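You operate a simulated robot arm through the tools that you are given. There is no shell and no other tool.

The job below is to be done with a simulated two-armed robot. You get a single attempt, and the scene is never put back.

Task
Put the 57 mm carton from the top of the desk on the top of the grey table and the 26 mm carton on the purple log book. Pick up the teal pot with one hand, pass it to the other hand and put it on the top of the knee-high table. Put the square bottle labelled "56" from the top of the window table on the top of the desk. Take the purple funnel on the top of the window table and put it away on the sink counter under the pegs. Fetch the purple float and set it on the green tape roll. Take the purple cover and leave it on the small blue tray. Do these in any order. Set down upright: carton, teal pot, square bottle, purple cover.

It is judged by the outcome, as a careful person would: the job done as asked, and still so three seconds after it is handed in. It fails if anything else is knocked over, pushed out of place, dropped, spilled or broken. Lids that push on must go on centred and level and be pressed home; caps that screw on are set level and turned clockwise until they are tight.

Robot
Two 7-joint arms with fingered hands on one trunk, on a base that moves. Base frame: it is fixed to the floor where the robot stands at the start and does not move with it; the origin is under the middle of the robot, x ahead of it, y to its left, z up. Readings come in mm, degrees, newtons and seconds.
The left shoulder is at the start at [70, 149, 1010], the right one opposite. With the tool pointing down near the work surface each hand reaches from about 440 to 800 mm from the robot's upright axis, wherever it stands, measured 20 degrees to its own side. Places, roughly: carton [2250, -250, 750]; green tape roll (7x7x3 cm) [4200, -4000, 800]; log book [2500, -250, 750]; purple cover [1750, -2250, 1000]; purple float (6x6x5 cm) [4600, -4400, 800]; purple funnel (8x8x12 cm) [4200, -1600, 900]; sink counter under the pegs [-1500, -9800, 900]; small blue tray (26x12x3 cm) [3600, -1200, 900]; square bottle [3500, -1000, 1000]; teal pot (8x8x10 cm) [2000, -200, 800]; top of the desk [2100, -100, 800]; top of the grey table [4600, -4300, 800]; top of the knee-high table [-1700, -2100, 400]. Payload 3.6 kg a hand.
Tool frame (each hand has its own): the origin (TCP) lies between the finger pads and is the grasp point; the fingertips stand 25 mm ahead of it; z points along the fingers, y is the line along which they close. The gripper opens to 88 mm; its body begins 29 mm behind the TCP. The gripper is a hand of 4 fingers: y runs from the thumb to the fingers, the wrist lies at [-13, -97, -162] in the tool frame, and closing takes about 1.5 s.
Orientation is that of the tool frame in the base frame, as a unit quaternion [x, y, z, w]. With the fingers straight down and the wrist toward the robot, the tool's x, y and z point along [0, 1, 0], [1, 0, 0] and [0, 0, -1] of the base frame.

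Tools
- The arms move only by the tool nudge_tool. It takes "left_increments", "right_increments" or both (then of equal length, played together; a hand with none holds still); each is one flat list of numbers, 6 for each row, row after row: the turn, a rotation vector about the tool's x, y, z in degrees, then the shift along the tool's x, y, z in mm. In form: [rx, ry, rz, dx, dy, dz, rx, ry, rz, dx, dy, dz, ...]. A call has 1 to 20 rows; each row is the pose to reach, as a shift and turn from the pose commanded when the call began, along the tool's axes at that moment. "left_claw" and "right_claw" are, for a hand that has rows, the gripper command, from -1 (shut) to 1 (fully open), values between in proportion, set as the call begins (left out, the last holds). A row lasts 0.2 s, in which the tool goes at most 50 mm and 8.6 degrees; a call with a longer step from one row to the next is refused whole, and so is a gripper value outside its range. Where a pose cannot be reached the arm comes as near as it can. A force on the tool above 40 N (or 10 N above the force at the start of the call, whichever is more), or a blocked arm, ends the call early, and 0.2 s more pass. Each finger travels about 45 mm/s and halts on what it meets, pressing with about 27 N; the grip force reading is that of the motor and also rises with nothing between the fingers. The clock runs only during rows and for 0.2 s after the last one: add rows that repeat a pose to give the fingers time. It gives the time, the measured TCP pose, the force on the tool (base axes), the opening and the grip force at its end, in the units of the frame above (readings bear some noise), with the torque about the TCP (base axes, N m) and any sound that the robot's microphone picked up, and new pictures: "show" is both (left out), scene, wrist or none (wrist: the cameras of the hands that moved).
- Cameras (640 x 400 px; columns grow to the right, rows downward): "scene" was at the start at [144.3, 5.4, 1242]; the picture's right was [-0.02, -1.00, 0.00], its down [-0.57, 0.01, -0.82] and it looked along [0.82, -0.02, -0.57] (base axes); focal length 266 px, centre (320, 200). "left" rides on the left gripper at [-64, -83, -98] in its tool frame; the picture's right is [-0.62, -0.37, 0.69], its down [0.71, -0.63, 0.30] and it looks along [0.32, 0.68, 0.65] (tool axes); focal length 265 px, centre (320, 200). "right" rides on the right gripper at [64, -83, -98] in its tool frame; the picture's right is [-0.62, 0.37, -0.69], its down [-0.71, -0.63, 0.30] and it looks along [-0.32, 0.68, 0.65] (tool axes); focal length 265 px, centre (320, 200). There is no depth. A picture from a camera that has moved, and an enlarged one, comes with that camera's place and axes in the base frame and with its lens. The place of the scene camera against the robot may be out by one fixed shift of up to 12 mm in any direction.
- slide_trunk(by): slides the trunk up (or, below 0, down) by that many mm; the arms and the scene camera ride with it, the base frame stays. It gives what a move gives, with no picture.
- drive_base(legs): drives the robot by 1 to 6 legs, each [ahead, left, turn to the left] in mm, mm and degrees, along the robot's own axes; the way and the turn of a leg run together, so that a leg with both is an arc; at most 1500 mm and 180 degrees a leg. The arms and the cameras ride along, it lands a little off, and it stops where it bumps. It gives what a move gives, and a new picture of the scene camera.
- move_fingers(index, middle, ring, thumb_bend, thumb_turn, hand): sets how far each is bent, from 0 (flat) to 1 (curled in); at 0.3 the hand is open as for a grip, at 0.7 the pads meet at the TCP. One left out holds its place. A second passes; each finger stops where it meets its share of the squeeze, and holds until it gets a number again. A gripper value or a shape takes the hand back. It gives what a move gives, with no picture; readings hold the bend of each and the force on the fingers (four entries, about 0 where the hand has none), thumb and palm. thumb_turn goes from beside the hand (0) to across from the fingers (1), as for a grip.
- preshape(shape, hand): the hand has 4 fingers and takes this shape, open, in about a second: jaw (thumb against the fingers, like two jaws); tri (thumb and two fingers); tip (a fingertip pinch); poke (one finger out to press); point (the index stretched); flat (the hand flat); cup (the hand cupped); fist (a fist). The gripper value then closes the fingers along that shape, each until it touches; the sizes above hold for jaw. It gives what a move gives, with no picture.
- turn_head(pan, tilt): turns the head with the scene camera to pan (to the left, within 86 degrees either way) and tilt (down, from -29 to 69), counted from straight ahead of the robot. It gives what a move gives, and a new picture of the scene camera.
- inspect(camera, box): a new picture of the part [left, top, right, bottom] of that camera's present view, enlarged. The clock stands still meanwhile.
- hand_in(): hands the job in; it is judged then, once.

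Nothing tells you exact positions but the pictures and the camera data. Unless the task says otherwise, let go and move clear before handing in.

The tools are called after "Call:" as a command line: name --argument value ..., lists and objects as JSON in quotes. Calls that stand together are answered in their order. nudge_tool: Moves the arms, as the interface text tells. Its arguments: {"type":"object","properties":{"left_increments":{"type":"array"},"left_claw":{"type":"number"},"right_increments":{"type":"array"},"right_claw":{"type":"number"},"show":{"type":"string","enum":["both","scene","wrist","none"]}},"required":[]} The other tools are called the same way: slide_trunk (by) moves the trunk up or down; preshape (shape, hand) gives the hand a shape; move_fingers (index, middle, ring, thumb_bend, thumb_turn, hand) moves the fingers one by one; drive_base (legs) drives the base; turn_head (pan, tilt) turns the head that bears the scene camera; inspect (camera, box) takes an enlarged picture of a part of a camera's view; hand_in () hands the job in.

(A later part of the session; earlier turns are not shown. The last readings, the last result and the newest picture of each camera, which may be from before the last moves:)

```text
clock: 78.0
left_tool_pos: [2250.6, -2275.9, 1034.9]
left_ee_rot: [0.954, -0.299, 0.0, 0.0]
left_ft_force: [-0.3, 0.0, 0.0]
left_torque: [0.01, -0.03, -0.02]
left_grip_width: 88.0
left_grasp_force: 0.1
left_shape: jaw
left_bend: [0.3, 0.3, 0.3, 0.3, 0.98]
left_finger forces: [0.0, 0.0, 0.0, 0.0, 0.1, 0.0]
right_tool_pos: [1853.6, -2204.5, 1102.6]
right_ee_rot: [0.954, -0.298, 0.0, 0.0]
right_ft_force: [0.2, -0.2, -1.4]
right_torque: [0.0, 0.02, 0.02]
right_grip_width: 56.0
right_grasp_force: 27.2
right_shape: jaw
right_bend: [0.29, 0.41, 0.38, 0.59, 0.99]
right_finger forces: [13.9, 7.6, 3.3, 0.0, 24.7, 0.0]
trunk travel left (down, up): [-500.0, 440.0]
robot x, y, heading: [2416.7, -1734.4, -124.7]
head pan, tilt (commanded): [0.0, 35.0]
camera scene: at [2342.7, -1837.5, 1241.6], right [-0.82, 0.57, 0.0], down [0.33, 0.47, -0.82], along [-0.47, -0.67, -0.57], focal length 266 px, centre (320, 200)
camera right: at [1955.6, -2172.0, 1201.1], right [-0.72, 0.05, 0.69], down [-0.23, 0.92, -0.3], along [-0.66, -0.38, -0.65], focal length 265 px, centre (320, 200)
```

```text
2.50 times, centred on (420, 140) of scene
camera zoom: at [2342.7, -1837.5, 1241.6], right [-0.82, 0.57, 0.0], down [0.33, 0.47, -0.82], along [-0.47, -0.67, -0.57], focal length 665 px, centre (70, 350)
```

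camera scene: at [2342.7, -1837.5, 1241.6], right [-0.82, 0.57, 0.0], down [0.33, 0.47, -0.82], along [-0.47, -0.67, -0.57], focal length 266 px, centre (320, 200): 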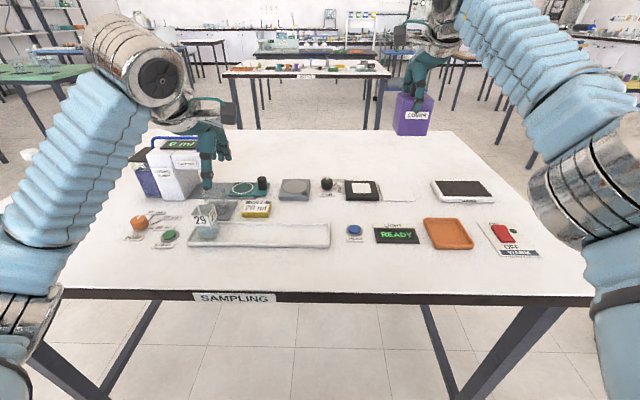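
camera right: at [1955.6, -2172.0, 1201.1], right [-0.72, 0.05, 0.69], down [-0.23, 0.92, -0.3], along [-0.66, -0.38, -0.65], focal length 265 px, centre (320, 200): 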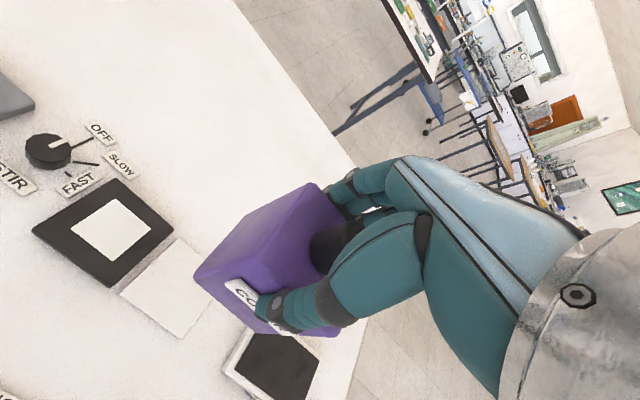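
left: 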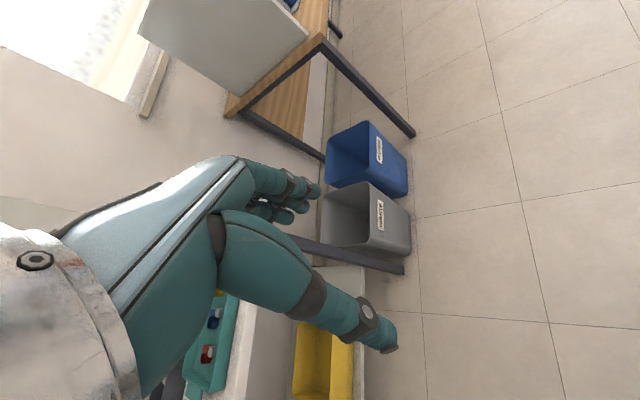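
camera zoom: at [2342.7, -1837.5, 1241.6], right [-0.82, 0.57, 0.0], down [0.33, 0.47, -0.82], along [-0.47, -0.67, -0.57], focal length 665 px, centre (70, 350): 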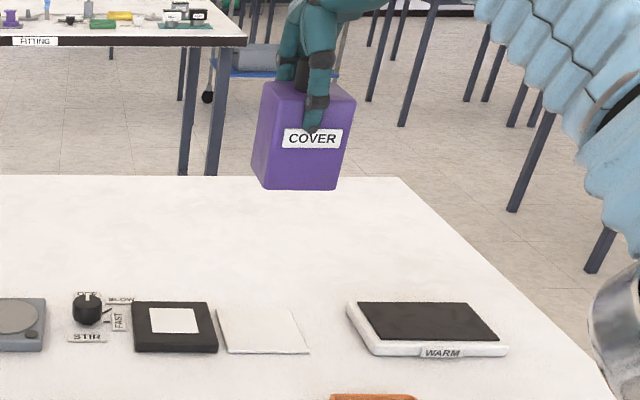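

The hood came off cleanly and nothing stood beneath it. I draw the hand back toward the robot, then back out, turn to the window table and look.

Call:
nudge_tool --right_increments '[0, 0, 0, 0, -40, 0, 0, 0, 0, 0, -80, 0, 0, 0, 0, 0, -120, 0, 0, 0, 0, 0, -160, 0, 0, 0, 0, 0, -190, 0, 0, 0, 0, 0, -190, 0]' --show "none"

Call:
drive_base --legs '[[-215, 0, 0], [0, 0, -90], [0, 0, -90], [0, -380, 0]]'

Call:
inspect --camera "right" --box '[0, 0, 640, 400]'

```text
clock: 79.4
left_tool_pos: [2251.3, -2276.9, 1034.6]
left_ee_rot: [0.955, -0.298, 0.0, -0.001]
left_ft_force: [-0.6, 0.1, 0.0]
left_torque: [0.01, 0.04, -0.03]
left_grip_width: 88.0
left_grasp_force: 0.0
left_shape: jaw
left_bend: [0.3, 0.3, 0.3, 0.3, 0.98]
left_finger forces: [0.0, 0.1, 0.0, 0.1, 0.1, 0.0]
right_tool_pos: [1964.8, -2047.2, 1099.2]
right_ee_rot: [0.954, -0.299, -0.001, 0.001]
right_ft_force: [-0.7, -0.4, -0.5]
right_torque: [-0.01, 0.0, -0.03]
right_grip_width: 56.0
right_grasp_force: 26.6
right_shape: jaw
right_bend: [0.29, 0.41, 0.38, 0.59, 0.99]
right_finger forces: [13.9, 7.4, 3.3, 0.1, 24.6, 0.0]
trunk travel left (down, up): [-500.0, 440.0]
robot x, y, heading: [2414.6, -1730.8, -124.7]
head pan, tilt (commanded): [0.0, 35.0]
```

```text
clock: 108.0
left_tool_pos: [3035.9, -1246.7, 1034.5]
left_ee_rot: [0.321, 0.947, 0.0, 0.0]
left_ft_force: [-0.3, -0.6, 0.3]
left_torque: [-0.01, 0.01, 0.0]
left_grip_width: 87.5
left_grasp_force: 0.0
left_shape: jaw
left_bend: [0.3, 0.3, 0.3, 0.3, 0.98]
left_finger forces: [0.0, 0.0, 0.0, 0.0, 0.0, 0.0]
right_tool_pos: [3309.4, -1490.1, 1098.2]
right_ee_rot: [0.322, 0.947, 0.0, 0.0]
right_ft_force: [-0.7, 0.1, -0.6]
right_torque: [0.0, -0.02, 0.0]
right_grip_width: 55.6
right_grasp_force: 26.8
right_shape: jaw
right_bend: [0.29, 0.41, 0.39, 0.59, 0.99]
right_finger forces: [13.9, 7.3, 3.2, 0.0, 24.5, 0.0]
trunk travel left (down, up): [-500.0, 440.0]
robot x, y, heading: [2844.1, -1788.1, 52.2]
head pan, tilt (commanded): [0.0, 35.0]
camera scene: at [2935.5, -1666.6, 1241.6], right [0.79, -0.61, 0.0], down [-0.35, -0.45, -0.82], along [0.5, 0.65, -0.57], focal length 266 px, centre (320, 200)
```

scene: 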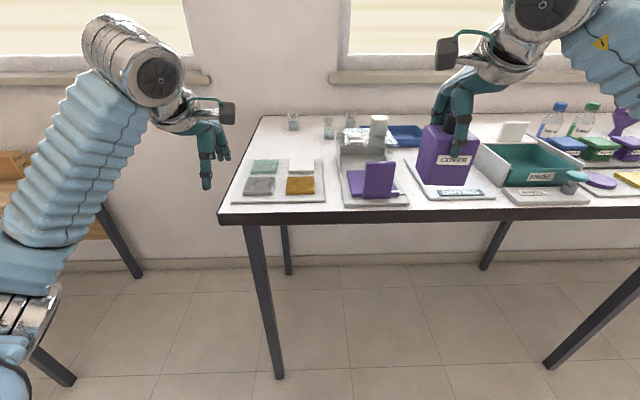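

```text
1.00 times, centred on (320, 200) of right (not enlarged: the box is as wide or as high as the picture)
camera zoom: at [3207.9, -1517.0, 1197.7], right [0.72, -0.09, 0.69], down [0.18, -0.94, -0.3], along [0.67, 0.34, -0.65], focal length 265 px, centre (320, 200)
```

zoom: 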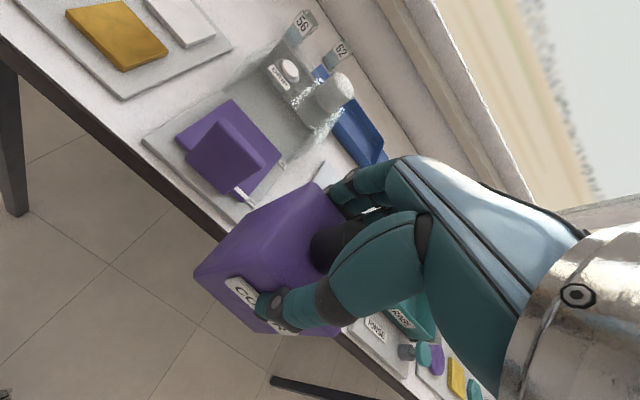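

The window table is ahead, crowded: small bottles at the back left, the blue tray in the middle back behind a clear device with a purple hinged part. I zoom in.

Call:
inspect --camera "scene" --box '[230, 90, 470, 240]'

Call:
inspect --camera "scene" --box '[440, 80, 640, 230]'

Call:
inspect --camera "scene" --box '[270, 95, 440, 165]'

```text
2.67 times, centred on (350, 165) of scene
camera zoom: at [2935.5, -1666.6, 1241.6], right [0.79, -0.61, 0.0], down [-0.35, -0.45, -0.82], along [0.5, 0.65, -0.57], focal length 709 px, centre (240, 293)
```

zoom: 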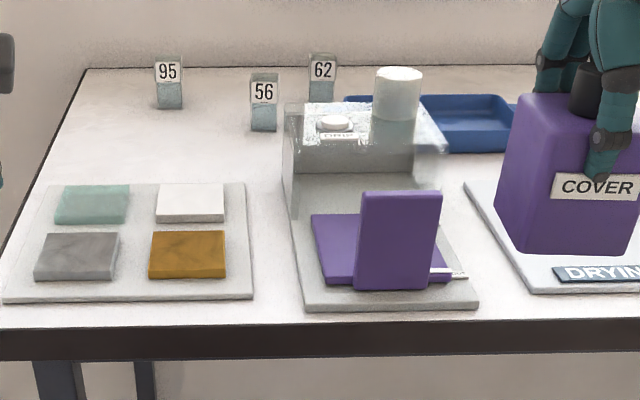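

```text
2.67 times, centred on (540, 155) of scene
camera zoom: at [2935.5, -1666.6, 1241.6], right [0.79, -0.61, 0.0], down [-0.35, -0.45, -0.82], along [0.5, 0.65, -0.57], focal length 709 px, centre (-267, 320)
```

zoom: 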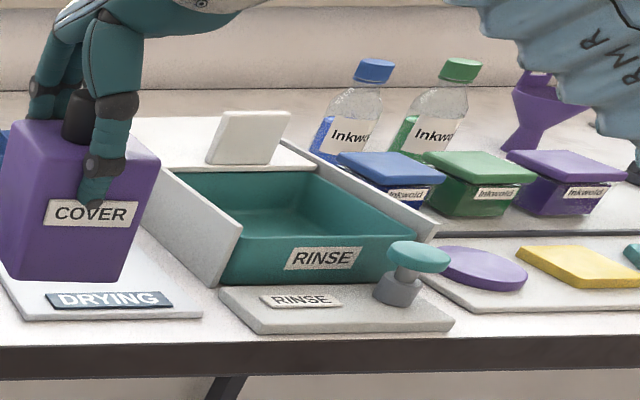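

```text
3.76 times, centred on (355, 130) of scene
camera zoom: at [2935.5, -1666.6, 1241.6], right [0.79, -0.61, 0.0], down [-0.35, -0.45, -0.82], along [0.5, 0.65, -0.57], focal length 1001 px, centre (188, 464)
```

zoom: 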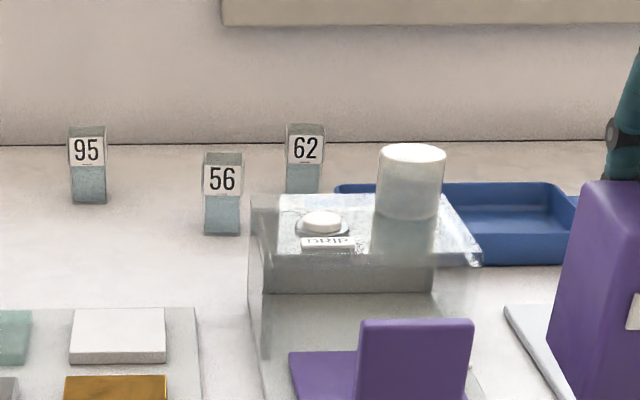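

The blue tray lies at the back about w≈1240–1360; the free part is right of the clear device. I check the robot's own base size by looking down before driving closer.

Call:
turn_head --pan 0 --tilt 69

Call:
turn_head --pan -25 --tilt 30

```text
clock: 109.0
left_tool_pos: [3035.4, -1247.9, 1035.8]
left_ee_rot: [0.322, 0.947, 0.0, 0.0]
left_ft_force: [-0.2, -0.6, 0.0]
left_torque: [0.01, 0.0, 0.01]
left_grip_width: 87.8
left_grasp_force: 0.1
left_shape: jaw
left_bend: [0.3, 0.3, 0.3, 0.3, 0.98]
left_finger forces: [0.1, 0.0, 0.0, 0.0, 0.0, 0.0]
right_tool_pos: [3309.9, -1489.8, 1098.6]
right_ee_rot: [0.322, 0.947, 0.0, 0.0]
right_ft_force: [-0.1, 0.3, -0.6]
right_torque: [0.01, 0.0, 0.01]
right_grip_width: 55.4
right_grasp_force: 26.9
right_shape: jaw
right_bend: [0.29, 0.41, 0.39, 0.59, 0.99]
right_finger forces: [13.8, 7.3, 3.2, 0.0, 24.5, 0.0]
trunk travel left (down, up): [-500.0, 440.0]
robot x, y, heading: [2843.4, -1785.8, 52.3]
head pan, tilt (commanded): [0.0, 68.8]
camera scene: at [2915.9, -1692.5, 1198.0], right [0.79, -0.61, 0.0], down [-0.57, -0.74, -0.36], along [0.22, 0.29, -0.93], focal length 266 px, centre (320, 200)
```

scene: 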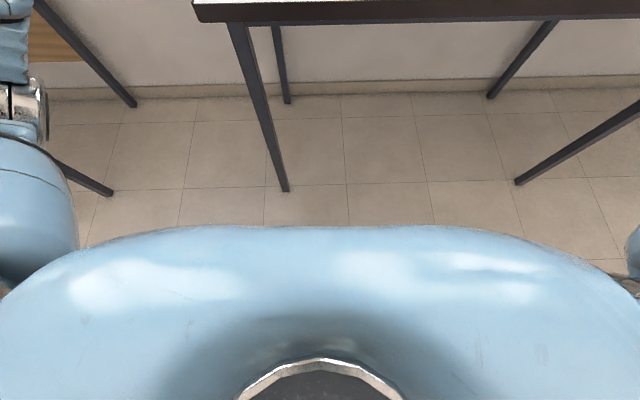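

```text
clock: 110.0
left_tool_pos: [3036.4, -1246.9, 1034.8]
left_ee_rot: [0.321, 0.947, 0.0, -0.001]
left_ft_force: [-0.3, 0.2, -0.6]
left_torque: [0.02, -0.02, -0.01]
left_grip_width: 87.4
left_grasp_force: 0.0
left_shape: jaw
left_bend: [0.3, 0.3, 0.3, 0.3, 0.98]
left_finger forces: [0.0, 0.0, 0.1, 0.0, 0.0, 0.1]
right_tool_pos: [3308.2, -1491.1, 1099.2]
right_ee_rot: [0.322, 0.947, 0.0, 0.0]
right_ft_force: [0.2, -0.4, -0.3]
right_torque: [0.03, -0.03, 0.02]
right_grip_width: 55.6
right_grasp_force: 26.7
right_shape: jaw
right_bend: [0.29, 0.41, 0.39, 0.59, 0.99]
right_finger forces: [14.0, 7.2, 3.4, 0.0, 24.5, 0.1]
trunk travel left (down, up): [-500.0, 440.0]
robot x, y, heading: [2846.7, -1783.1, 52.4]
head pan, tilt (commanded): [-25.0, 30.0]
camera scene: at [2962.1, -1695.2, 1249.3], right [0.46, -0.89, 0.0], down [-0.44, -0.23, -0.87], along [0.77, 0.4, -0.5], focal length 266 px, centre (320, 200)
```

scene: 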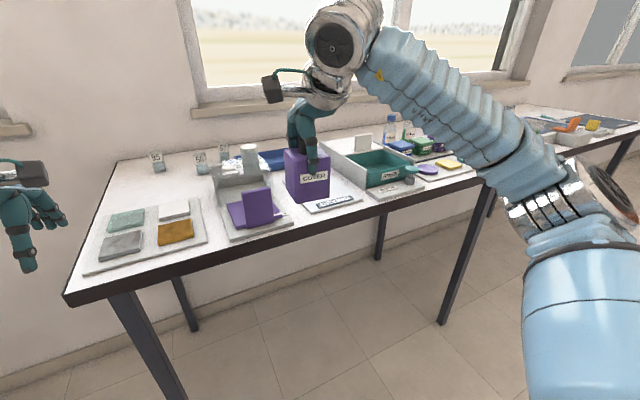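

The clear device's cylinder may reach about z≈1030, so I raise the trunk for clearance, then drive nearer the window table.

Call:
slide_trunk --by 120

Call:
drive_base --legs '[[220, 0, 1.3]]'

Call:
turn_head --pan -10 --tilt 40

```text
clock: 111.5
left_tool_pos: [3035.6, -1246.8, 1154.6]
left_ee_rot: [0.321, 0.947, -0.001, -0.001]
left_ft_force: [-0.2, 0.2, -0.2]
left_torque: [-0.01, -0.01, 0.01]
left_grip_width: 87.6
left_grasp_force: 0.0
left_shape: jaw
left_bend: [0.3, 0.3, 0.3, 0.3, 0.98]
left_finger forces: [0.1, 0.1, 0.0, 0.0, 0.0, 0.0]
right_tool_pos: [3308.7, -1491.3, 1219.3]
right_ee_rot: [0.322, 0.947, 0.0, 0.0]
right_ft_force: [-0.3, 1.1, -0.9]
right_torque: [0.0, 0.0, -0.01]
right_grip_width: 55.2
right_grasp_force: 27.4
right_shape: jaw
right_bend: [0.29, 0.41, 0.39, 0.59, 0.99]
right_finger forces: [13.9, 7.3, 3.3, 0.0, 24.6, 0.0]
trunk travel left (down, up): [-620.0, 320.0]
robot x, y, heading: [2845.7, -1782.8, 52.3]
head pan, tilt (commanded): [-25.0, 30.0]
```

```text
clock: 114.9
left_tool_pos: [3156.0, -1071.3, 1157.2]
left_ee_rot: [0.312, 0.95, 0.001, 0.0]
left_ft_force: [-0.7, 0.2, -0.1]
left_torque: [-0.01, -0.01, 0.02]
left_grip_width: 87.7
left_grasp_force: 0.1
left_shape: jaw
left_bend: [0.3, 0.3, 0.3, 0.3, 0.98]
left_finger forces: [0.2, 0.0, 0.0, 0.1, 0.2, 0.0]
right_tool_pos: [3435.2, -1309.8, 1220.2]
right_ee_rot: [0.313, 0.95, 0.002, 0.0]
right_ft_force: [-0.9, -0.1, -0.1]
right_torque: [-0.01, 0.02, 0.02]
right_grip_width: 55.5
right_grasp_force: 27.1
right_shape: jaw
right_bend: [0.29, 0.41, 0.39, 0.59, 0.99]
right_finger forces: [13.9, 7.3, 3.3, 0.1, 24.5, 0.0]
trunk travel left (down, up): [-620.0, 320.0]
robot x, y, heading: [2980.3, -1606.1, 53.4]
head pan, tilt (commanded): [-25.0, 30.0]
camera scene: at [3094.2, -1520.1, 1369.7], right [0.48, -0.88, 0.0], down [-0.44, -0.24, -0.87], along [0.76, 0.41, -0.5], focal length 266 px, centre (320, 200)
```

scene: 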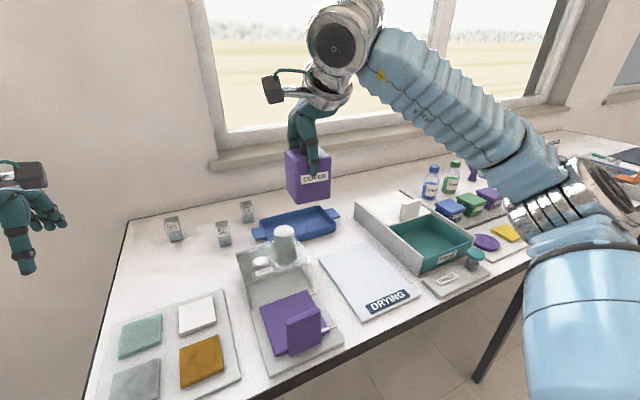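

```text
clock: 115.7
left_tool_pos: [3156.7, -1068.9, 1154.7]
left_ee_rot: [0.312, 0.95, 0.0, 0.0]
left_ft_force: [-0.4, -0.4, -0.3]
left_torque: [0.0, 0.04, -0.01]
left_grip_width: 87.5
left_grasp_force: 0.0
left_shape: jaw
left_bend: [0.3, 0.3, 0.3, 0.3, 0.98]
left_finger forces: [0.0, 0.1, 0.0, 0.1, 0.0, 0.0]
right_tool_pos: [3434.9, -1306.1, 1219.9]
right_ee_rot: [0.312, 0.95, 0.0, 0.001]
right_ft_force: [0.0, 0.7, -1.3]
right_torque: [-0.03, -0.02, -0.02]
right_grip_width: 55.5
right_grasp_force: 26.5
right_shape: jaw
right_bend: [0.29, 0.41, 0.39, 0.59, 0.99]
right_finger forces: [13.9, 7.4, 3.4, 0.0, 24.6, 0.0]
trunk travel left (down, up): [-620.0, 320.0]
robot x, y, heading: [2981.3, -1608.6, 53.4]
head pan, tilt (commanded): [-10.0, 40.0]
camera scene: at [3075.6, -1500.7, 1354.2], right [0.69, -0.73, 0.0], down [-0.47, -0.44, -0.77], along [0.56, 0.53, -0.64], focal length 266 px, centre (320, 200)
```

scene: 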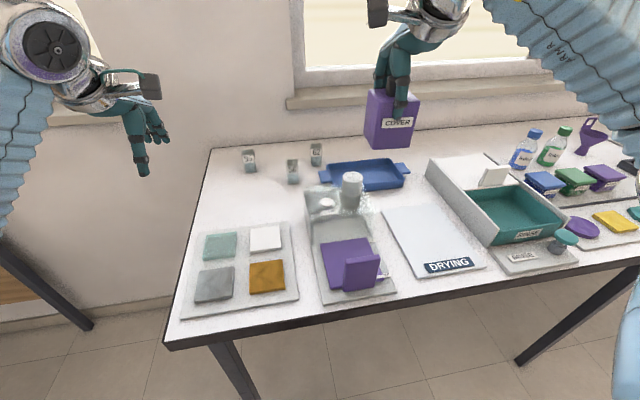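

Now the whole tray is in view, with the device, bottles 95/56/62, and the funnel far right. I zoom in for accurate positions.

Call:
inspect --camera "scene" --box '[230, 130, 430, 255]'

Call:
inspect --camera "scene" --box '[480, 100, 640, 200]'

Call:
inspect --camera "right" --box '[0, 0, 640, 400]'

```text
3.20 times, centred on (330, 192) of scene
camera zoom: at [3075.6, -1500.7, 1354.2], right [0.69, -0.73, 0.0], down [-0.47, -0.44, -0.77], along [0.56, 0.53, -0.64], focal length 851 px, centre (288, 224)
```

zoom: 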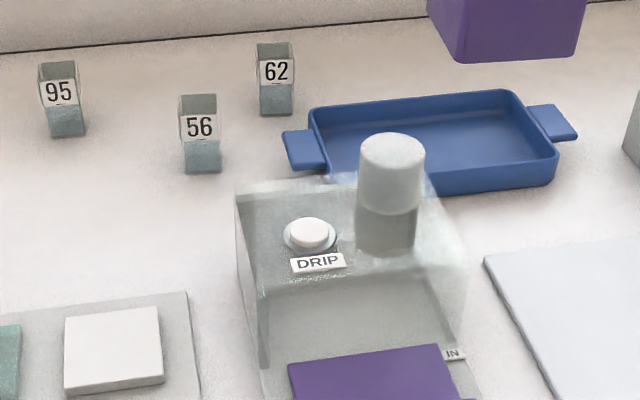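

```text
4.00 times, centred on (560, 150) of scene
camera zoom: at [3075.6, -1500.7, 1354.2], right [0.69, -0.73, 0.0], down [-0.47, -0.44, -0.77], along [0.56, 0.53, -0.64], focal length 1064 px, centre (-640, 400)
```

zoom: 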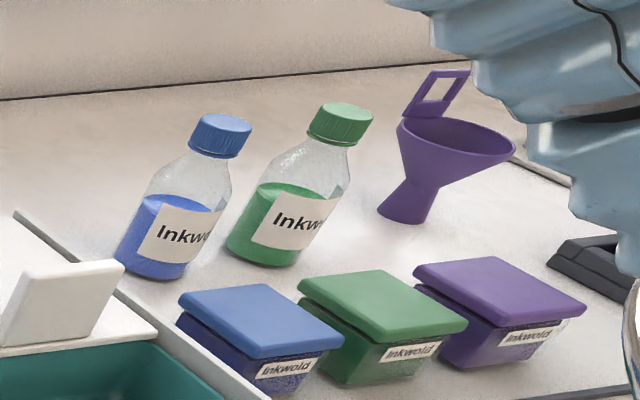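

```text
1.00 times, centred on (320, 200) of right (not enlarged: the box is as wide or as high as the picture)
camera zoom: at [3334.3, -1335.2, 1318.2], right [0.72, -0.07, 0.69], down [0.2, -0.93, -0.3], along [0.67, 0.36, -0.65], focal length 265 px, centre (320, 200)
```

zoom: 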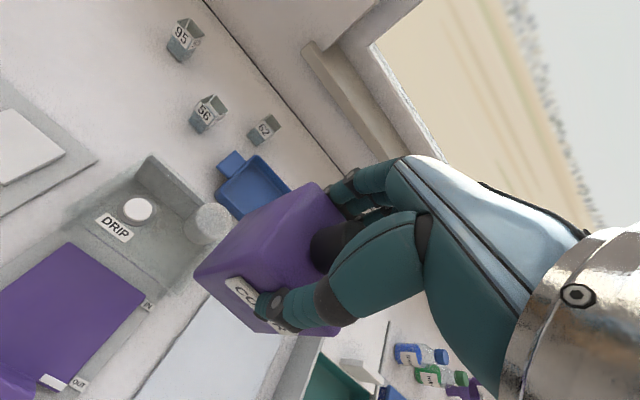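

Call:
inspect --camera "right" --box '[140, 0, 300, 110]'

Call:
inspect --camera "right" --box '[140, 90, 300, 250]'

Call:
inspect --camera "left" --box '[0, 0, 640, 400]'

```text
3.64 times, centred on (220, 55) of right
camera zoom: at [3334.3, -1335.2, 1318.2], right [0.72, -0.07, 0.69], down [0.2, -0.93, -0.3], along [0.67, 0.36, -0.65], focal length 965 px, centre (684, 727)
```

zoom: 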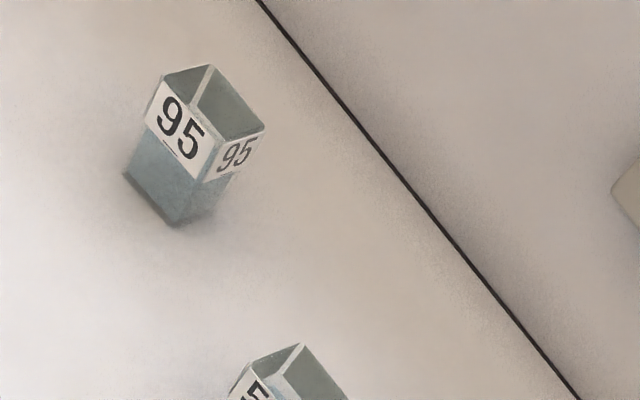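

```text
2.50 times, centred on (220, 170) of right
camera zoom: at [3334.3, -1335.2, 1318.2], right [0.72, -0.07, 0.69], down [0.2, -0.93, -0.3], along [0.67, 0.36, -0.65], focal length 664 px, centre (570, 275)
```

zoom: 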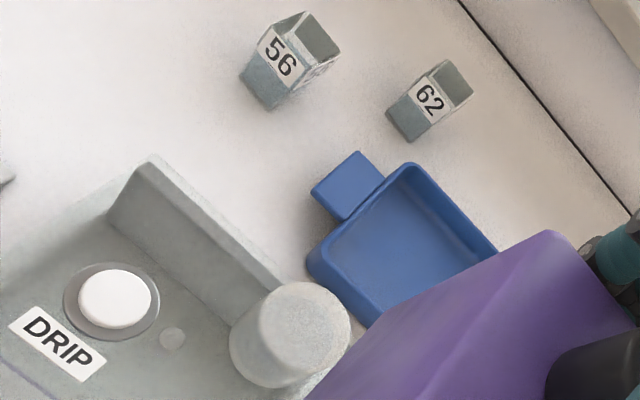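

```text
1.00 times, centred on (320, 200) of left (not enlarged: the box is as wide or as high as the picture)
camera zoom: at [3157.8, -1172.3, 1253.4], right [0.28, -0.67, -0.69], down [-0.95, -0.08, -0.3], along [0.14, 0.74, -0.65], focal length 265 px, centre (320, 200)
```

zoom: 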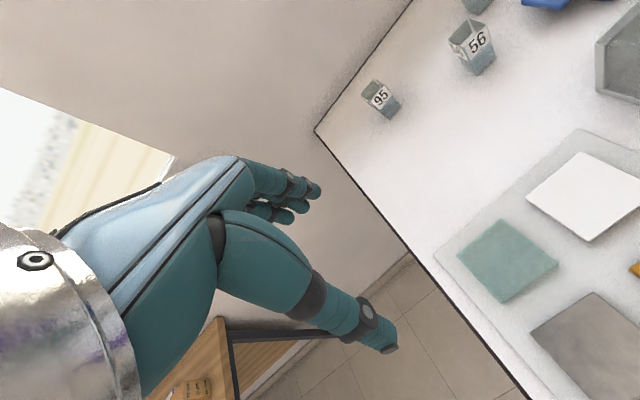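

Triangulation gives the window table top at z≈904, bottle 56 at about (3460,-1030), and the blue tray centred near (3607,-1180) spanning 188×120 mm. I carry the cover over the tray's right half at height.

Call:
nudge_tool --right_increments '[0, 0, 0, -16, 42, 0, 0, 0, 0, -32, 84, 0, 0, 0, 0, -48, 126, 0, 0, 0, 0, -64, 168, 0, 0, 0, 0, -78, 209, 0, 0, 0, 0, -78, 209, 0]' --show "both"

Call:
inspect --camera "scene" --box '[290, 60, 450, 210]'

```text
clock: 117.1
left_tool_pos: [3155.8, -1071.3, 1156.5]
left_ee_rot: [0.313, 0.95, 0.001, -0.001]
left_ft_force: [-0.5, 0.1, -0.8]
left_torque: [0.03, 0.0, -0.01]
left_grip_width: 87.6
left_grasp_force: 0.1
left_shape: jaw
left_bend: [0.3, 0.3, 0.3, 0.3, 0.98]
left_finger forces: [0.0, 0.0, 0.0, 0.1, 0.0, 0.0]
right_tool_pos: [3609.6, -1196.1, 1216.8]
right_ee_rot: [0.313, 0.95, 0.002, 0.001]
right_ft_force: [-0.2, 0.1, 0.3]
right_torque: [0.02, 0.02, 0.03]
right_grip_width: 55.2
right_grasp_force: 26.6
right_shape: jaw
right_bend: [0.29, 0.42, 0.39, 0.59, 0.99]
right_finger forces: [13.9, 7.3, 3.3, 0.0, 24.4, 0.0]
right hand out of reach, approached as far as the arm can: row 5, 6
trunk travel left (down, up): [-620.0, 320.0]
robot x, y, heading: [2981.9, -1606.4, 53.2]
head pan, tilt (commanded): [-10.0, 40.0]
camera scene: at [3076.9, -1503.8, 1354.3], right [0.69, -0.73, 0.0], down [-0.47, -0.44, -0.77], along [0.56, 0.53, -0.64], focal length 266 px, centre (320, 200)
camera right: at [3509.3, -1225.4, 1315.6], right [0.72, -0.08, 0.69], down [0.2, -0.93, -0.31], along [0.67, 0.36, -0.65], focal length 265 px, centre (320, 200)
```

scene: 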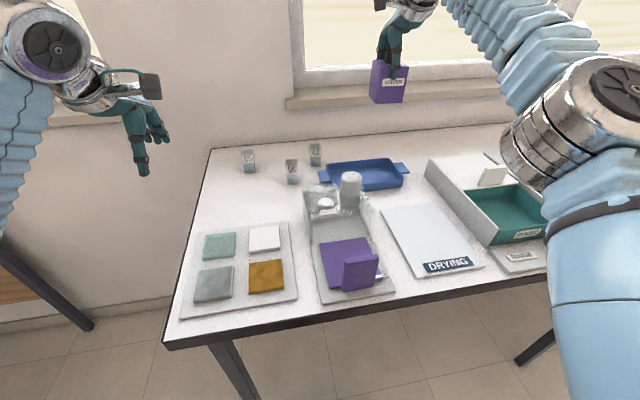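
right: 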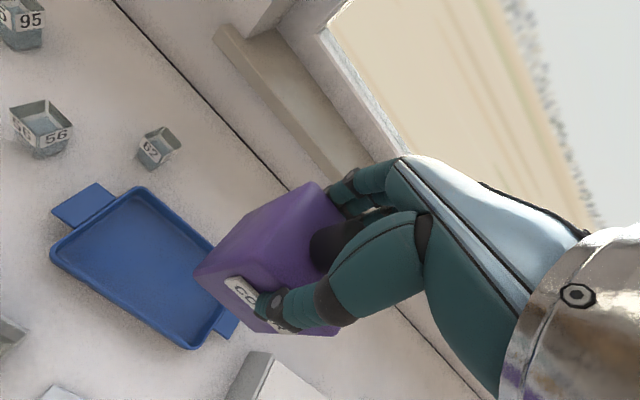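

```text
2.67 times, centred on (370, 135) of scene
camera zoom: at [3076.9, -1503.8, 1354.3], right [0.69, -0.73, 0.0], down [-0.47, -0.44, -0.77], along [0.56, 0.53, -0.64], focal length 709 px, centre (187, 373)
```

zoom: 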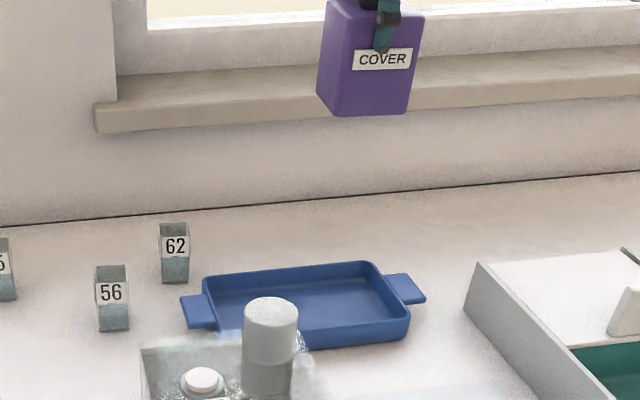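

The arm was at its reach limit up high, about 20 mm short; lower down it reaches further. I lower partway over the tray and re-measure.

Call:
nudge_tool --right_increments '[0, 0, 0, 0, 0, 40, 0, 0, 0, 0, 0, 80, 0, 0, 0, 0, 0, 115, 0, 0, 0, 0, 0, 150, 0, 0, 0, 0, 0, 150]' --show "both"

Call:
inspect --camera "scene" --box '[290, 60, 450, 210]'

```text
clock: 118.3
left_tool_pos: [3156.0, -1068.4, 1155.5]
left_ee_rot: [0.312, 0.95, 0.0, 0.0]
left_ft_force: [-0.5, 0.8, -0.2]
left_torque: [-0.01, 0.0, 0.0]
left_grip_width: 87.7
left_grasp_force: 0.1
left_shape: jaw
left_bend: [0.3, 0.3, 0.3, 0.3, 0.98]
left_finger forces: [0.0, 0.0, 0.0, 0.0, 0.0, 0.0]
right_tool_pos: [3610.3, -1191.3, 1067.0]
right_ee_rot: [0.312, 0.95, 0.0, 0.0]
right_ft_force: [0.0, 0.0, -0.6]
right_torque: [0.04, 0.01, -0.01]
right_grip_width: 55.7
right_grasp_force: 27.1
right_shape: jaw
right_bend: [0.74, 0.42, 0.39, 0.59, 0.99]
right_finger forces: [13.8, 7.3, 3.3, 0.0, 24.3, 0.0]
trunk travel left (down, up): [-620.0, 320.0]
robot x, y, heading: [2975.2, -1603.8, 53.8]
head pan, tilt (commanded): [-10.0, 40.0]
camera scene: at [3075.4, -1501.6, 1354.2], right [0.69, -0.73, 0.0], down [-0.47, -0.44, -0.77], along [0.56, 0.53, -0.64], focal length 266 px, centre (320, 200)
camera right: at [3510.7, -1221.8, 1164.6], right [0.72, -0.07, 0.69], down [0.2, -0.93, -0.31], along [0.67, 0.36, -0.65], focal length 265 px, centre (320, 200)
```

scene: 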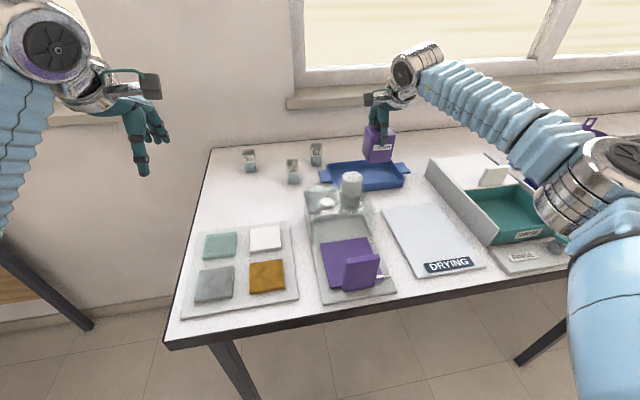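
right: 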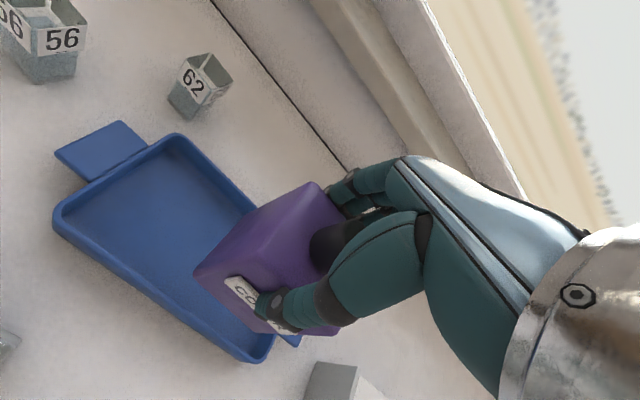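

```text
2.67 times, centred on (370, 135) of scene
camera zoom: at [3075.4, -1501.6, 1354.2], right [0.69, -0.73, 0.0], down [-0.47, -0.44, -0.77], along [0.56, 0.53, -0.64], focal length 709 px, centre (187, 373)
```

zoom: 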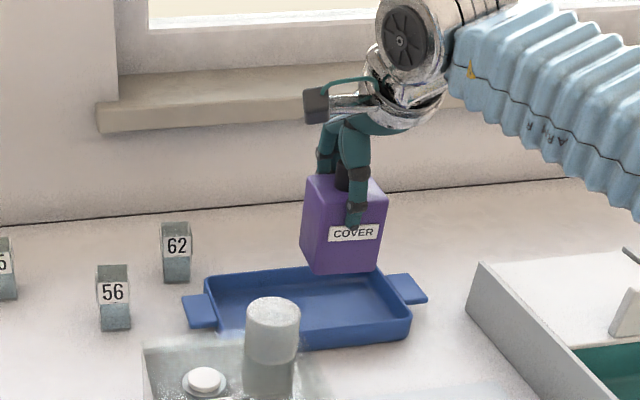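

The cover is 18 mm short of the tray's centre line. I shift it forward and lower to just above the tray floor.

Call:
nudge_tool --right_increments '[0, 0, 0, -1, 18, 0, 0, 0, 0, -1, 18, 30, 0, 0, 0, -1, 18, 55, 0, 0, 0, -1, 18, 70, 0, 0, 0, -1, 18, 70]' --show "both"

Call:
inspect --camera "scene" --box '[290, 60, 450, 210]'

```text
clock: 119.5
left_tool_pos: [3155.7, -1069.9, 1155.2]
left_ee_rot: [0.312, 0.95, 0.0, 0.001]
left_ft_force: [0.2, -0.7, 0.2]
left_torque: [0.0, -0.03, -0.01]
left_grip_width: 87.5
left_grasp_force: 0.1
left_shape: jaw
left_bend: [0.3, 0.3, 0.3, 0.3, 0.98]
left_finger forces: [0.0, 0.0, 0.0, 0.0, 0.0, 0.0]
right_tool_pos: [3620.8, -1181.7, 996.3]
right_ee_rot: [0.312, 0.95, 0.001, 0.0]
right_ft_force: [-0.4, 0.7, 0.1]
right_torque: [0.0, 0.0, -0.01]
right_grip_width: 55.1
right_grasp_force: 26.9
right_shape: jaw
right_bend: [0.74, 0.42, 0.39, 0.59, 0.99]
right_finger forces: [13.9, 7.1, 3.4, 0.0, 24.4, 0.0]
trunk travel left (down, up): [-620.0, 320.0]
robot x, y, heading: [2984.0, -1601.9, 53.6]
head pan, tilt (commanded): [-10.0, 40.0]
camera scene: at [3075.9, -1502.0, 1354.2], right [0.69, -0.73, 0.0], down [-0.47, -0.44, -0.77], along [0.56, 0.53, -0.64], focal length 266 px, centre (320, 200)
camera right: at [3521.1, -1209.4, 1095.9], right [0.72, -0.07, 0.69], down [0.2, -0.93, -0.31], along [0.67, 0.36, -0.65], focal length 265 px, centre (320, 200)
```

scene: 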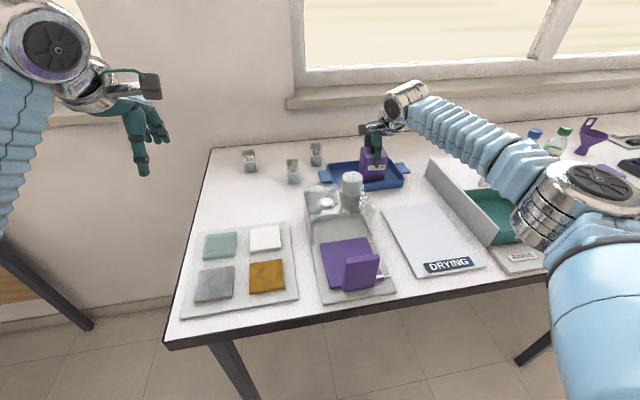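
right: 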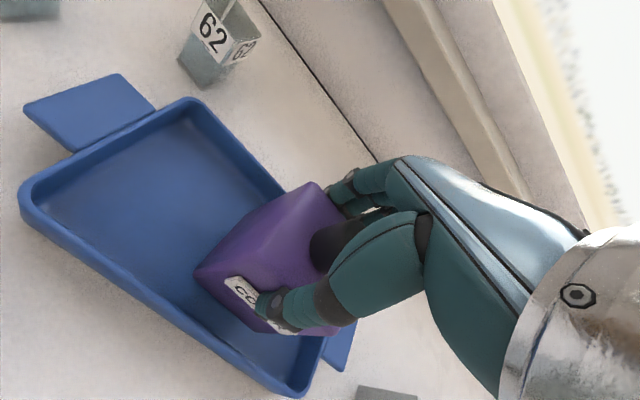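

```text
2.67 times, centred on (370, 135) of scene
camera zoom: at [3075.9, -1502.0, 1354.2], right [0.69, -0.73, 0.0], down [-0.47, -0.44, -0.77], along [0.56, 0.53, -0.64], focal length 709 px, centre (187, 373)
```

zoom: 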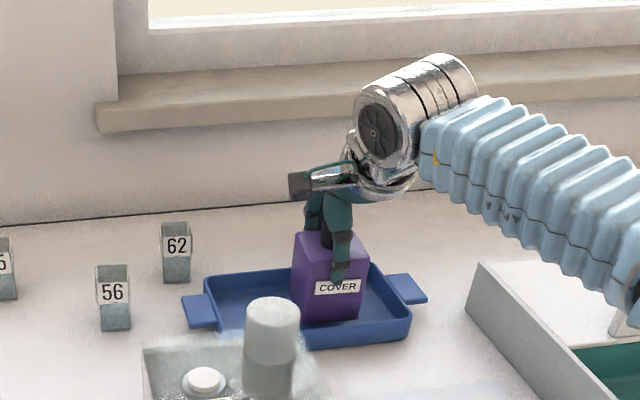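

The cover is inside the tray outline, a little above the floor. I lower it in small steps, watching the force.

Call:
nudge_tool --right_increments '[0, 0, 0, 0, 0, 3, 0, 0, 0, 0, 0, 6, 0, 0, 0, 0, 0, 9, 0, 0, 0, 0, 0, 9]' --show "none"

Call:
nudge_tool --right_increments '[0, 0, 0, 0, 0, 2, 0, 0, 0, 0, 0, 4, 0, 0, 0, 0, 0, 4]' --show "none"

```text
clock: 120.5
left_tool_pos: [3156.7, -1068.2, 1155.5]
left_ee_rot: [0.313, 0.95, -0.001, 0.0]
left_ft_force: [0.4, 0.1, 0.1]
left_torque: [0.04, -0.03, 0.0]
left_grip_width: 87.6
left_grasp_force: 0.1
left_shape: jaw
left_bend: [0.3, 0.3, 0.3, 0.3, 0.98]
left_finger forces: [0.1, 0.0, 0.1, 0.1, 0.1, 0.0]
right_tool_pos: [3621.9, -1180.4, 987.0]
right_ee_rot: [0.312, 0.95, 0.0, 0.0]
right_ft_force: [-0.1, 0.1, -1.0]
right_torque: [0.0, 0.01, 0.01]
right_grip_width: 55.6
right_grasp_force: 27.4
right_shape: jaw
right_bend: [0.74, 0.42, 0.39, 0.59, 0.99]
right_finger forces: [13.8, 7.2, 3.3, 0.0, 24.5, 0.0]
trunk travel left (down, up): [-620.0, 320.0]
robot x, y, heading: [2980.8, -1605.5, 53.6]
head pan, tilt (commanded): [-10.0, 40.0]
```

```text
clock: 121.3
left_tool_pos: [3155.7, -1067.5, 1155.5]
left_ee_rot: [0.312, 0.95, 0.0, 0.0]
left_ft_force: [0.3, 0.2, 0.5]
left_torque: [-0.05, 0.01, 0.01]
left_grip_width: 87.6
left_grasp_force: 0.0
left_shape: jaw
left_bend: [0.3, 0.3, 0.3, 0.3, 0.98]
left_finger forces: [0.0, 0.0, 0.0, 0.0, 0.0, 0.0]
right_tool_pos: [3621.5, -1180.2, 984.2]
right_ee_rot: [0.313, 0.95, 0.001, 0.0]
right_ft_force: [0.0, 0.1, -0.6]
right_torque: [-0.02, 0.03, -0.01]
right_grip_width: 55.5
right_grasp_force: 26.7
right_shape: jaw
right_bend: [0.74, 0.42, 0.39, 0.59, 0.99]
right_finger forces: [13.7, 7.1, 3.4, 0.0, 24.4, 0.0]
trunk travel left (down, up): [-620.0, 320.0]
robot x, y, heading: [2979.6, -1608.0, 53.4]
head pan, tilt (commanded): [-10.0, 40.0]
```

Call:
nudge_tool --right_increments '[0, 0, 0, 0, 0, 2, 0, 0, 0, 0, 0, 4, 0, 0, 0, 0, 0, 4]' --show "none"

Call:
inspect --camera "scene" --box '[330, 130, 430, 200]'

```text
clock: 122.1
left_tool_pos: [3156.9, -1068.1, 1156.4]
left_ee_rot: [0.312, 0.95, 0.0, 0.0]
left_ft_force: [0.5, -1.2, 0.2]
left_torque: [0.02, -0.03, 0.0]
left_grip_width: 87.4
left_grasp_force: 0.0
left_shape: jaw
left_bend: [0.3, 0.3, 0.3, 0.3, 0.98]
left_finger forces: [0.1, 0.1, 0.0, 0.1, 0.1, 0.1]
right_tool_pos: [3622.4, -1179.3, 980.1]
right_ee_rot: [0.313, 0.95, 0.001, 0.0]
right_ft_force: [1.2, 0.2, 1.9]
right_torque: [-0.07, 0.01, 0.01]
right_grip_width: 55.3
right_grasp_force: 27.1
right_shape: jaw
right_bend: [0.74, 0.42, 0.39, 0.59, 0.99]
right_finger forces: [13.9, 7.4, 3.5, 0.0, 24.5, 0.0]
trunk travel left (down, up): [-620.0, 320.0]
robot x, y, heading: [2980.3, -1608.7, 53.2]
head pan, tilt (commanded): [-10.0, 40.0]
```

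```text
5.71 times, centred on (380, 165) of scene
camera zoom: at [3075.8, -1501.1, 1354.2], right [0.69, -0.73, 0.0], down [-0.47, -0.44, -0.77], along [0.56, 0.53, -0.64], focal length 1520 px, centre (-23, 400)
```

zoom: 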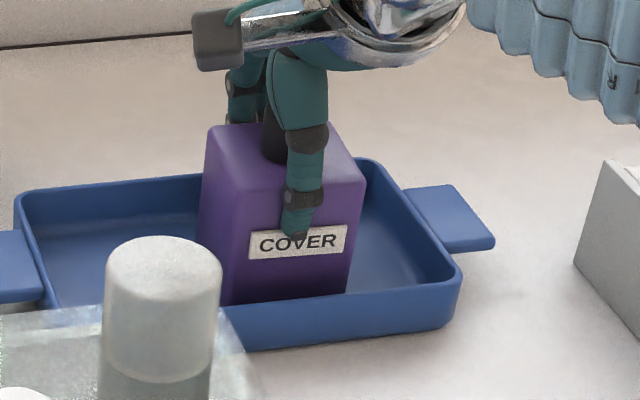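

Contact has just begun (force turned to +2 N). I ease 1 mm more, then open the hand and wait.

Call:
nudge_tool --right_increments '[0, 0, 0, 0, 0, 1, 0, 0, 0, 0, 0, 1]' --show "none"

Call:
nudge_tool --right_increments '[0, 0, 0, 0, 0, 0, 0, 0, 0, 0, 0, 0, 0, 0, 0, 0, 0, 0, 0, 0, 0, 0, 0, 0, 0, 0, 0, 0, 0, 0, 0, 0, 0, 0, 0, 0, 0, 0, 0, 0, 0, 0, 0, 0, 0, 0, 0, 0]' --right_claw 1 --show "both"

```text
clock: 122.7
left_tool_pos: [3154.9, -1068.5, 1156.9]
left_ee_rot: [0.313, 0.95, 0.0, 0.0]
left_ft_force: [0.2, -0.6, 0.7]
left_torque: [0.0, -0.02, -0.02]
left_grip_width: 87.8
left_grasp_force: 0.1
left_shape: jaw
left_bend: [0.3, 0.3, 0.3, 0.3, 0.98]
left_finger forces: [0.0, 0.0, 0.0, 0.1, 0.1, 0.0]
right_tool_pos: [3621.2, -1179.4, 978.6]
right_ee_rot: [0.313, 0.95, 0.002, 0.0]
right_ft_force: [1.8, 0.2, 5.3]
right_torque: [-0.05, 0.0, 0.0]
right_grip_width: 55.3
right_grasp_force: 27.0
right_shape: jaw
right_bend: [0.29, 0.42, 0.39, 0.59, 0.99]
right_finger forces: [14.2, 7.8, 3.8, 0.0, 24.5, 0.1]
trunk travel left (down, up): [-620.0, 320.0]
robot x, y, heading: [2976.5, -1609.5, 53.8]
head pan, tilt (commanded): [-10.0, 40.0]
```

```text
clock: 124.5
left_tool_pos: [3156.1, -1067.8, 1154.7]
left_ee_rot: [0.312, 0.95, -0.001, 0.0]
left_ft_force: [0.7, -1.0, 0.3]
left_torque: [0.01, 0.0, 0.02]
left_grip_width: 87.5
left_grasp_force: 0.1
left_shape: jaw
left_bend: [0.3, 0.3, 0.3, 0.3, 0.98]
left_finger forces: [0.0, 0.1, 0.0, 0.0, 0.0, 0.0]
right_tool_pos: [3621.9, -1179.2, 978.9]
right_ee_rot: [0.312, 0.95, 0.0, 0.0]
right_ft_force: [-0.4, 0.2, -0.2]
right_torque: [0.03, 0.03, -0.01]
right_grip_width: 87.7
right_grasp_force: 0.0
right_shape: jaw
right_bend: [0.3, 0.3, 0.3, 0.3, 0.98]
right_finger forces: [0.1, 0.0, 0.1, 0.1, 0.0, 0.0]
trunk travel left (down, up): [-620.0, 320.0]
robot x, y, heading: [2981.0, -1606.2, 53.6]
head pan, tilt (commanded): [-10.0, 40.0]
camera scene: at [3076.2, -1500.8, 1354.0], right [0.69, -0.73, 0.0], down [-0.47, -0.44, -0.77], along [0.56, 0.53, -0.64], focal length 266 px, centre (320, 200)
camera right: at [3522.6, -1208.2, 1077.2], right [0.72, -0.07, 0.69], down [0.2, -0.93, -0.31], along [0.67, 0.36, -0.65], focal length 265 px, centre (320, 200)
```

scene: 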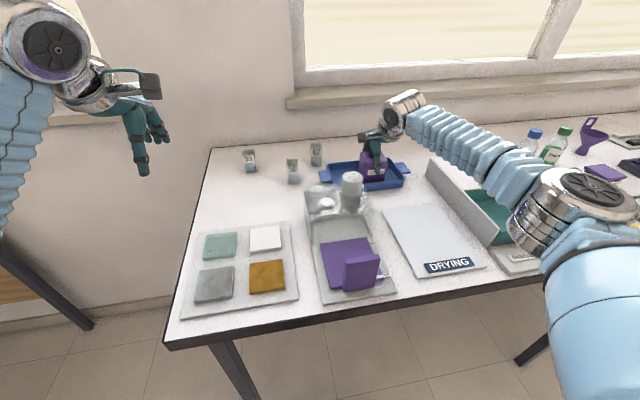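
right: 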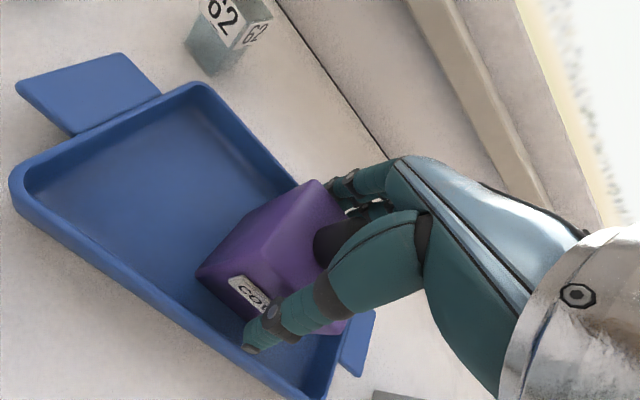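

The cover stands in the tray. I lift the open hand straight up clear of it and draw it back.

Call:
nudge_tool --right_increments '[0, 0, 0, 0, 0, -25, 0, 0, 0, 0, 0, -60, 0, 0, 0, 0, 0, -100, 0, 0, 0, 0, 0, -140, 0, 0, 0, 0, 0, -170, 0, 0, 0, 0, -30, -200, 0, 0, 0, 0, -70, -220, 0, 0, 0, 0, -110, -220, 0, 0, 0, 0, -150, -220, 0, 0, 0, 0, -190, -220, 0, 0, 0, 0, -190, -220]' --show "both"

Call:
inspect --camera "scene" --box '[290, 100, 450, 210]'

```text
clock: 126.9
left_tool_pos: [3157.9, -1065.8, 1156.1]
left_ee_rot: [0.313, 0.95, -0.001, 0.001]
left_ft_force: [0.5, 0.8, -0.3]
left_torque: [-0.02, 0.0, -0.02]
left_grip_width: 87.9
left_grasp_force: 0.0
left_shape: jaw
left_bend: [0.3, 0.3, 0.3, 0.3, 0.98]
left_finger forces: [0.1, 0.0, 0.1, 0.0, 0.0, 0.1]
right_tool_pos: [3510.1, -1331.1, 1200.7]
right_ee_rot: [0.313, 0.95, -0.001, 0.0]
right_ft_force: [0.7, 0.2, -0.3]
right_torque: [-0.03, 0.0, 0.0]
right_grip_width: 87.6
right_grasp_force: 0.0
right_shape: jaw
right_bend: [0.3, 0.3, 0.3, 0.3, 0.98]
right_finger forces: [0.1, 0.0, 0.0, 0.1, 0.0, 0.0]
trunk travel left (down, up): [-620.0, 320.0]
robot x, y, heading: [2979.4, -1606.4, 53.6]
head pan, tilt (commanded): [-10.0, 40.0]
camera scene: at [3076.6, -1499.1, 1353.9], right [0.69, -0.73, 0.0], down [-0.47, -0.44, -0.77], along [0.56, 0.53, -0.64], focal length 266 px, centre (320, 200)
camera right: at [3410.5, -1359.5, 1299.2], right [0.72, -0.07, 0.69], down [0.2, -0.93, -0.3], along [0.67, 0.36, -0.65], focal length 265 px, centre (320, 200)
```

scene: 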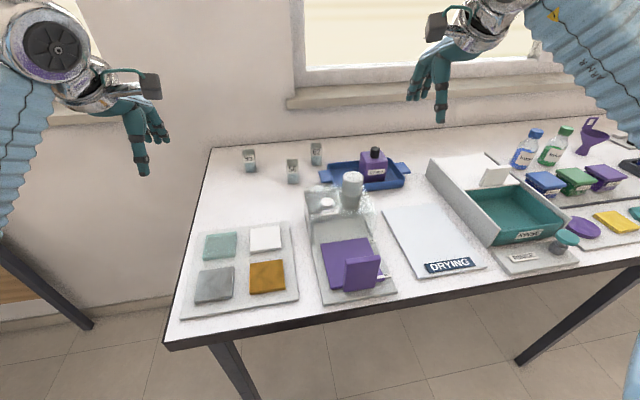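
right: 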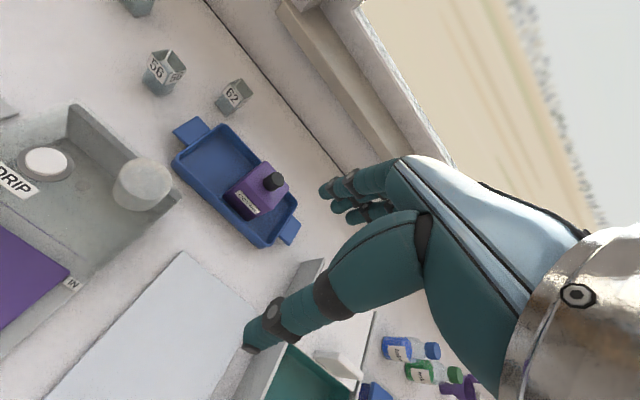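

```text
3.64 times, centred on (370, 155) of scene
camera zoom: at [3076.6, -1499.1, 1353.9], right [0.69, -0.73, 0.0], down [-0.47, -0.44, -0.77], along [0.56, 0.53, -0.64], focal length 967 px, centre (138, 364)
```

zoom: 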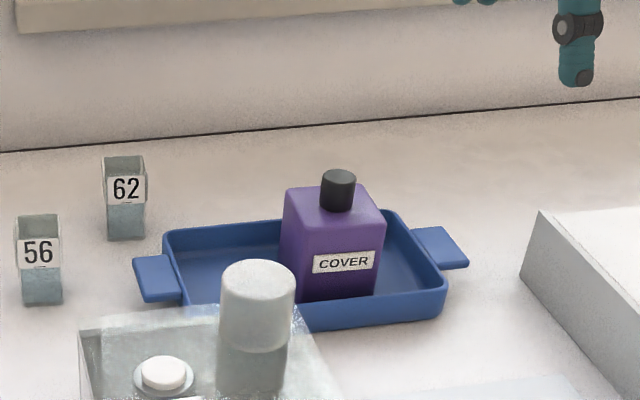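

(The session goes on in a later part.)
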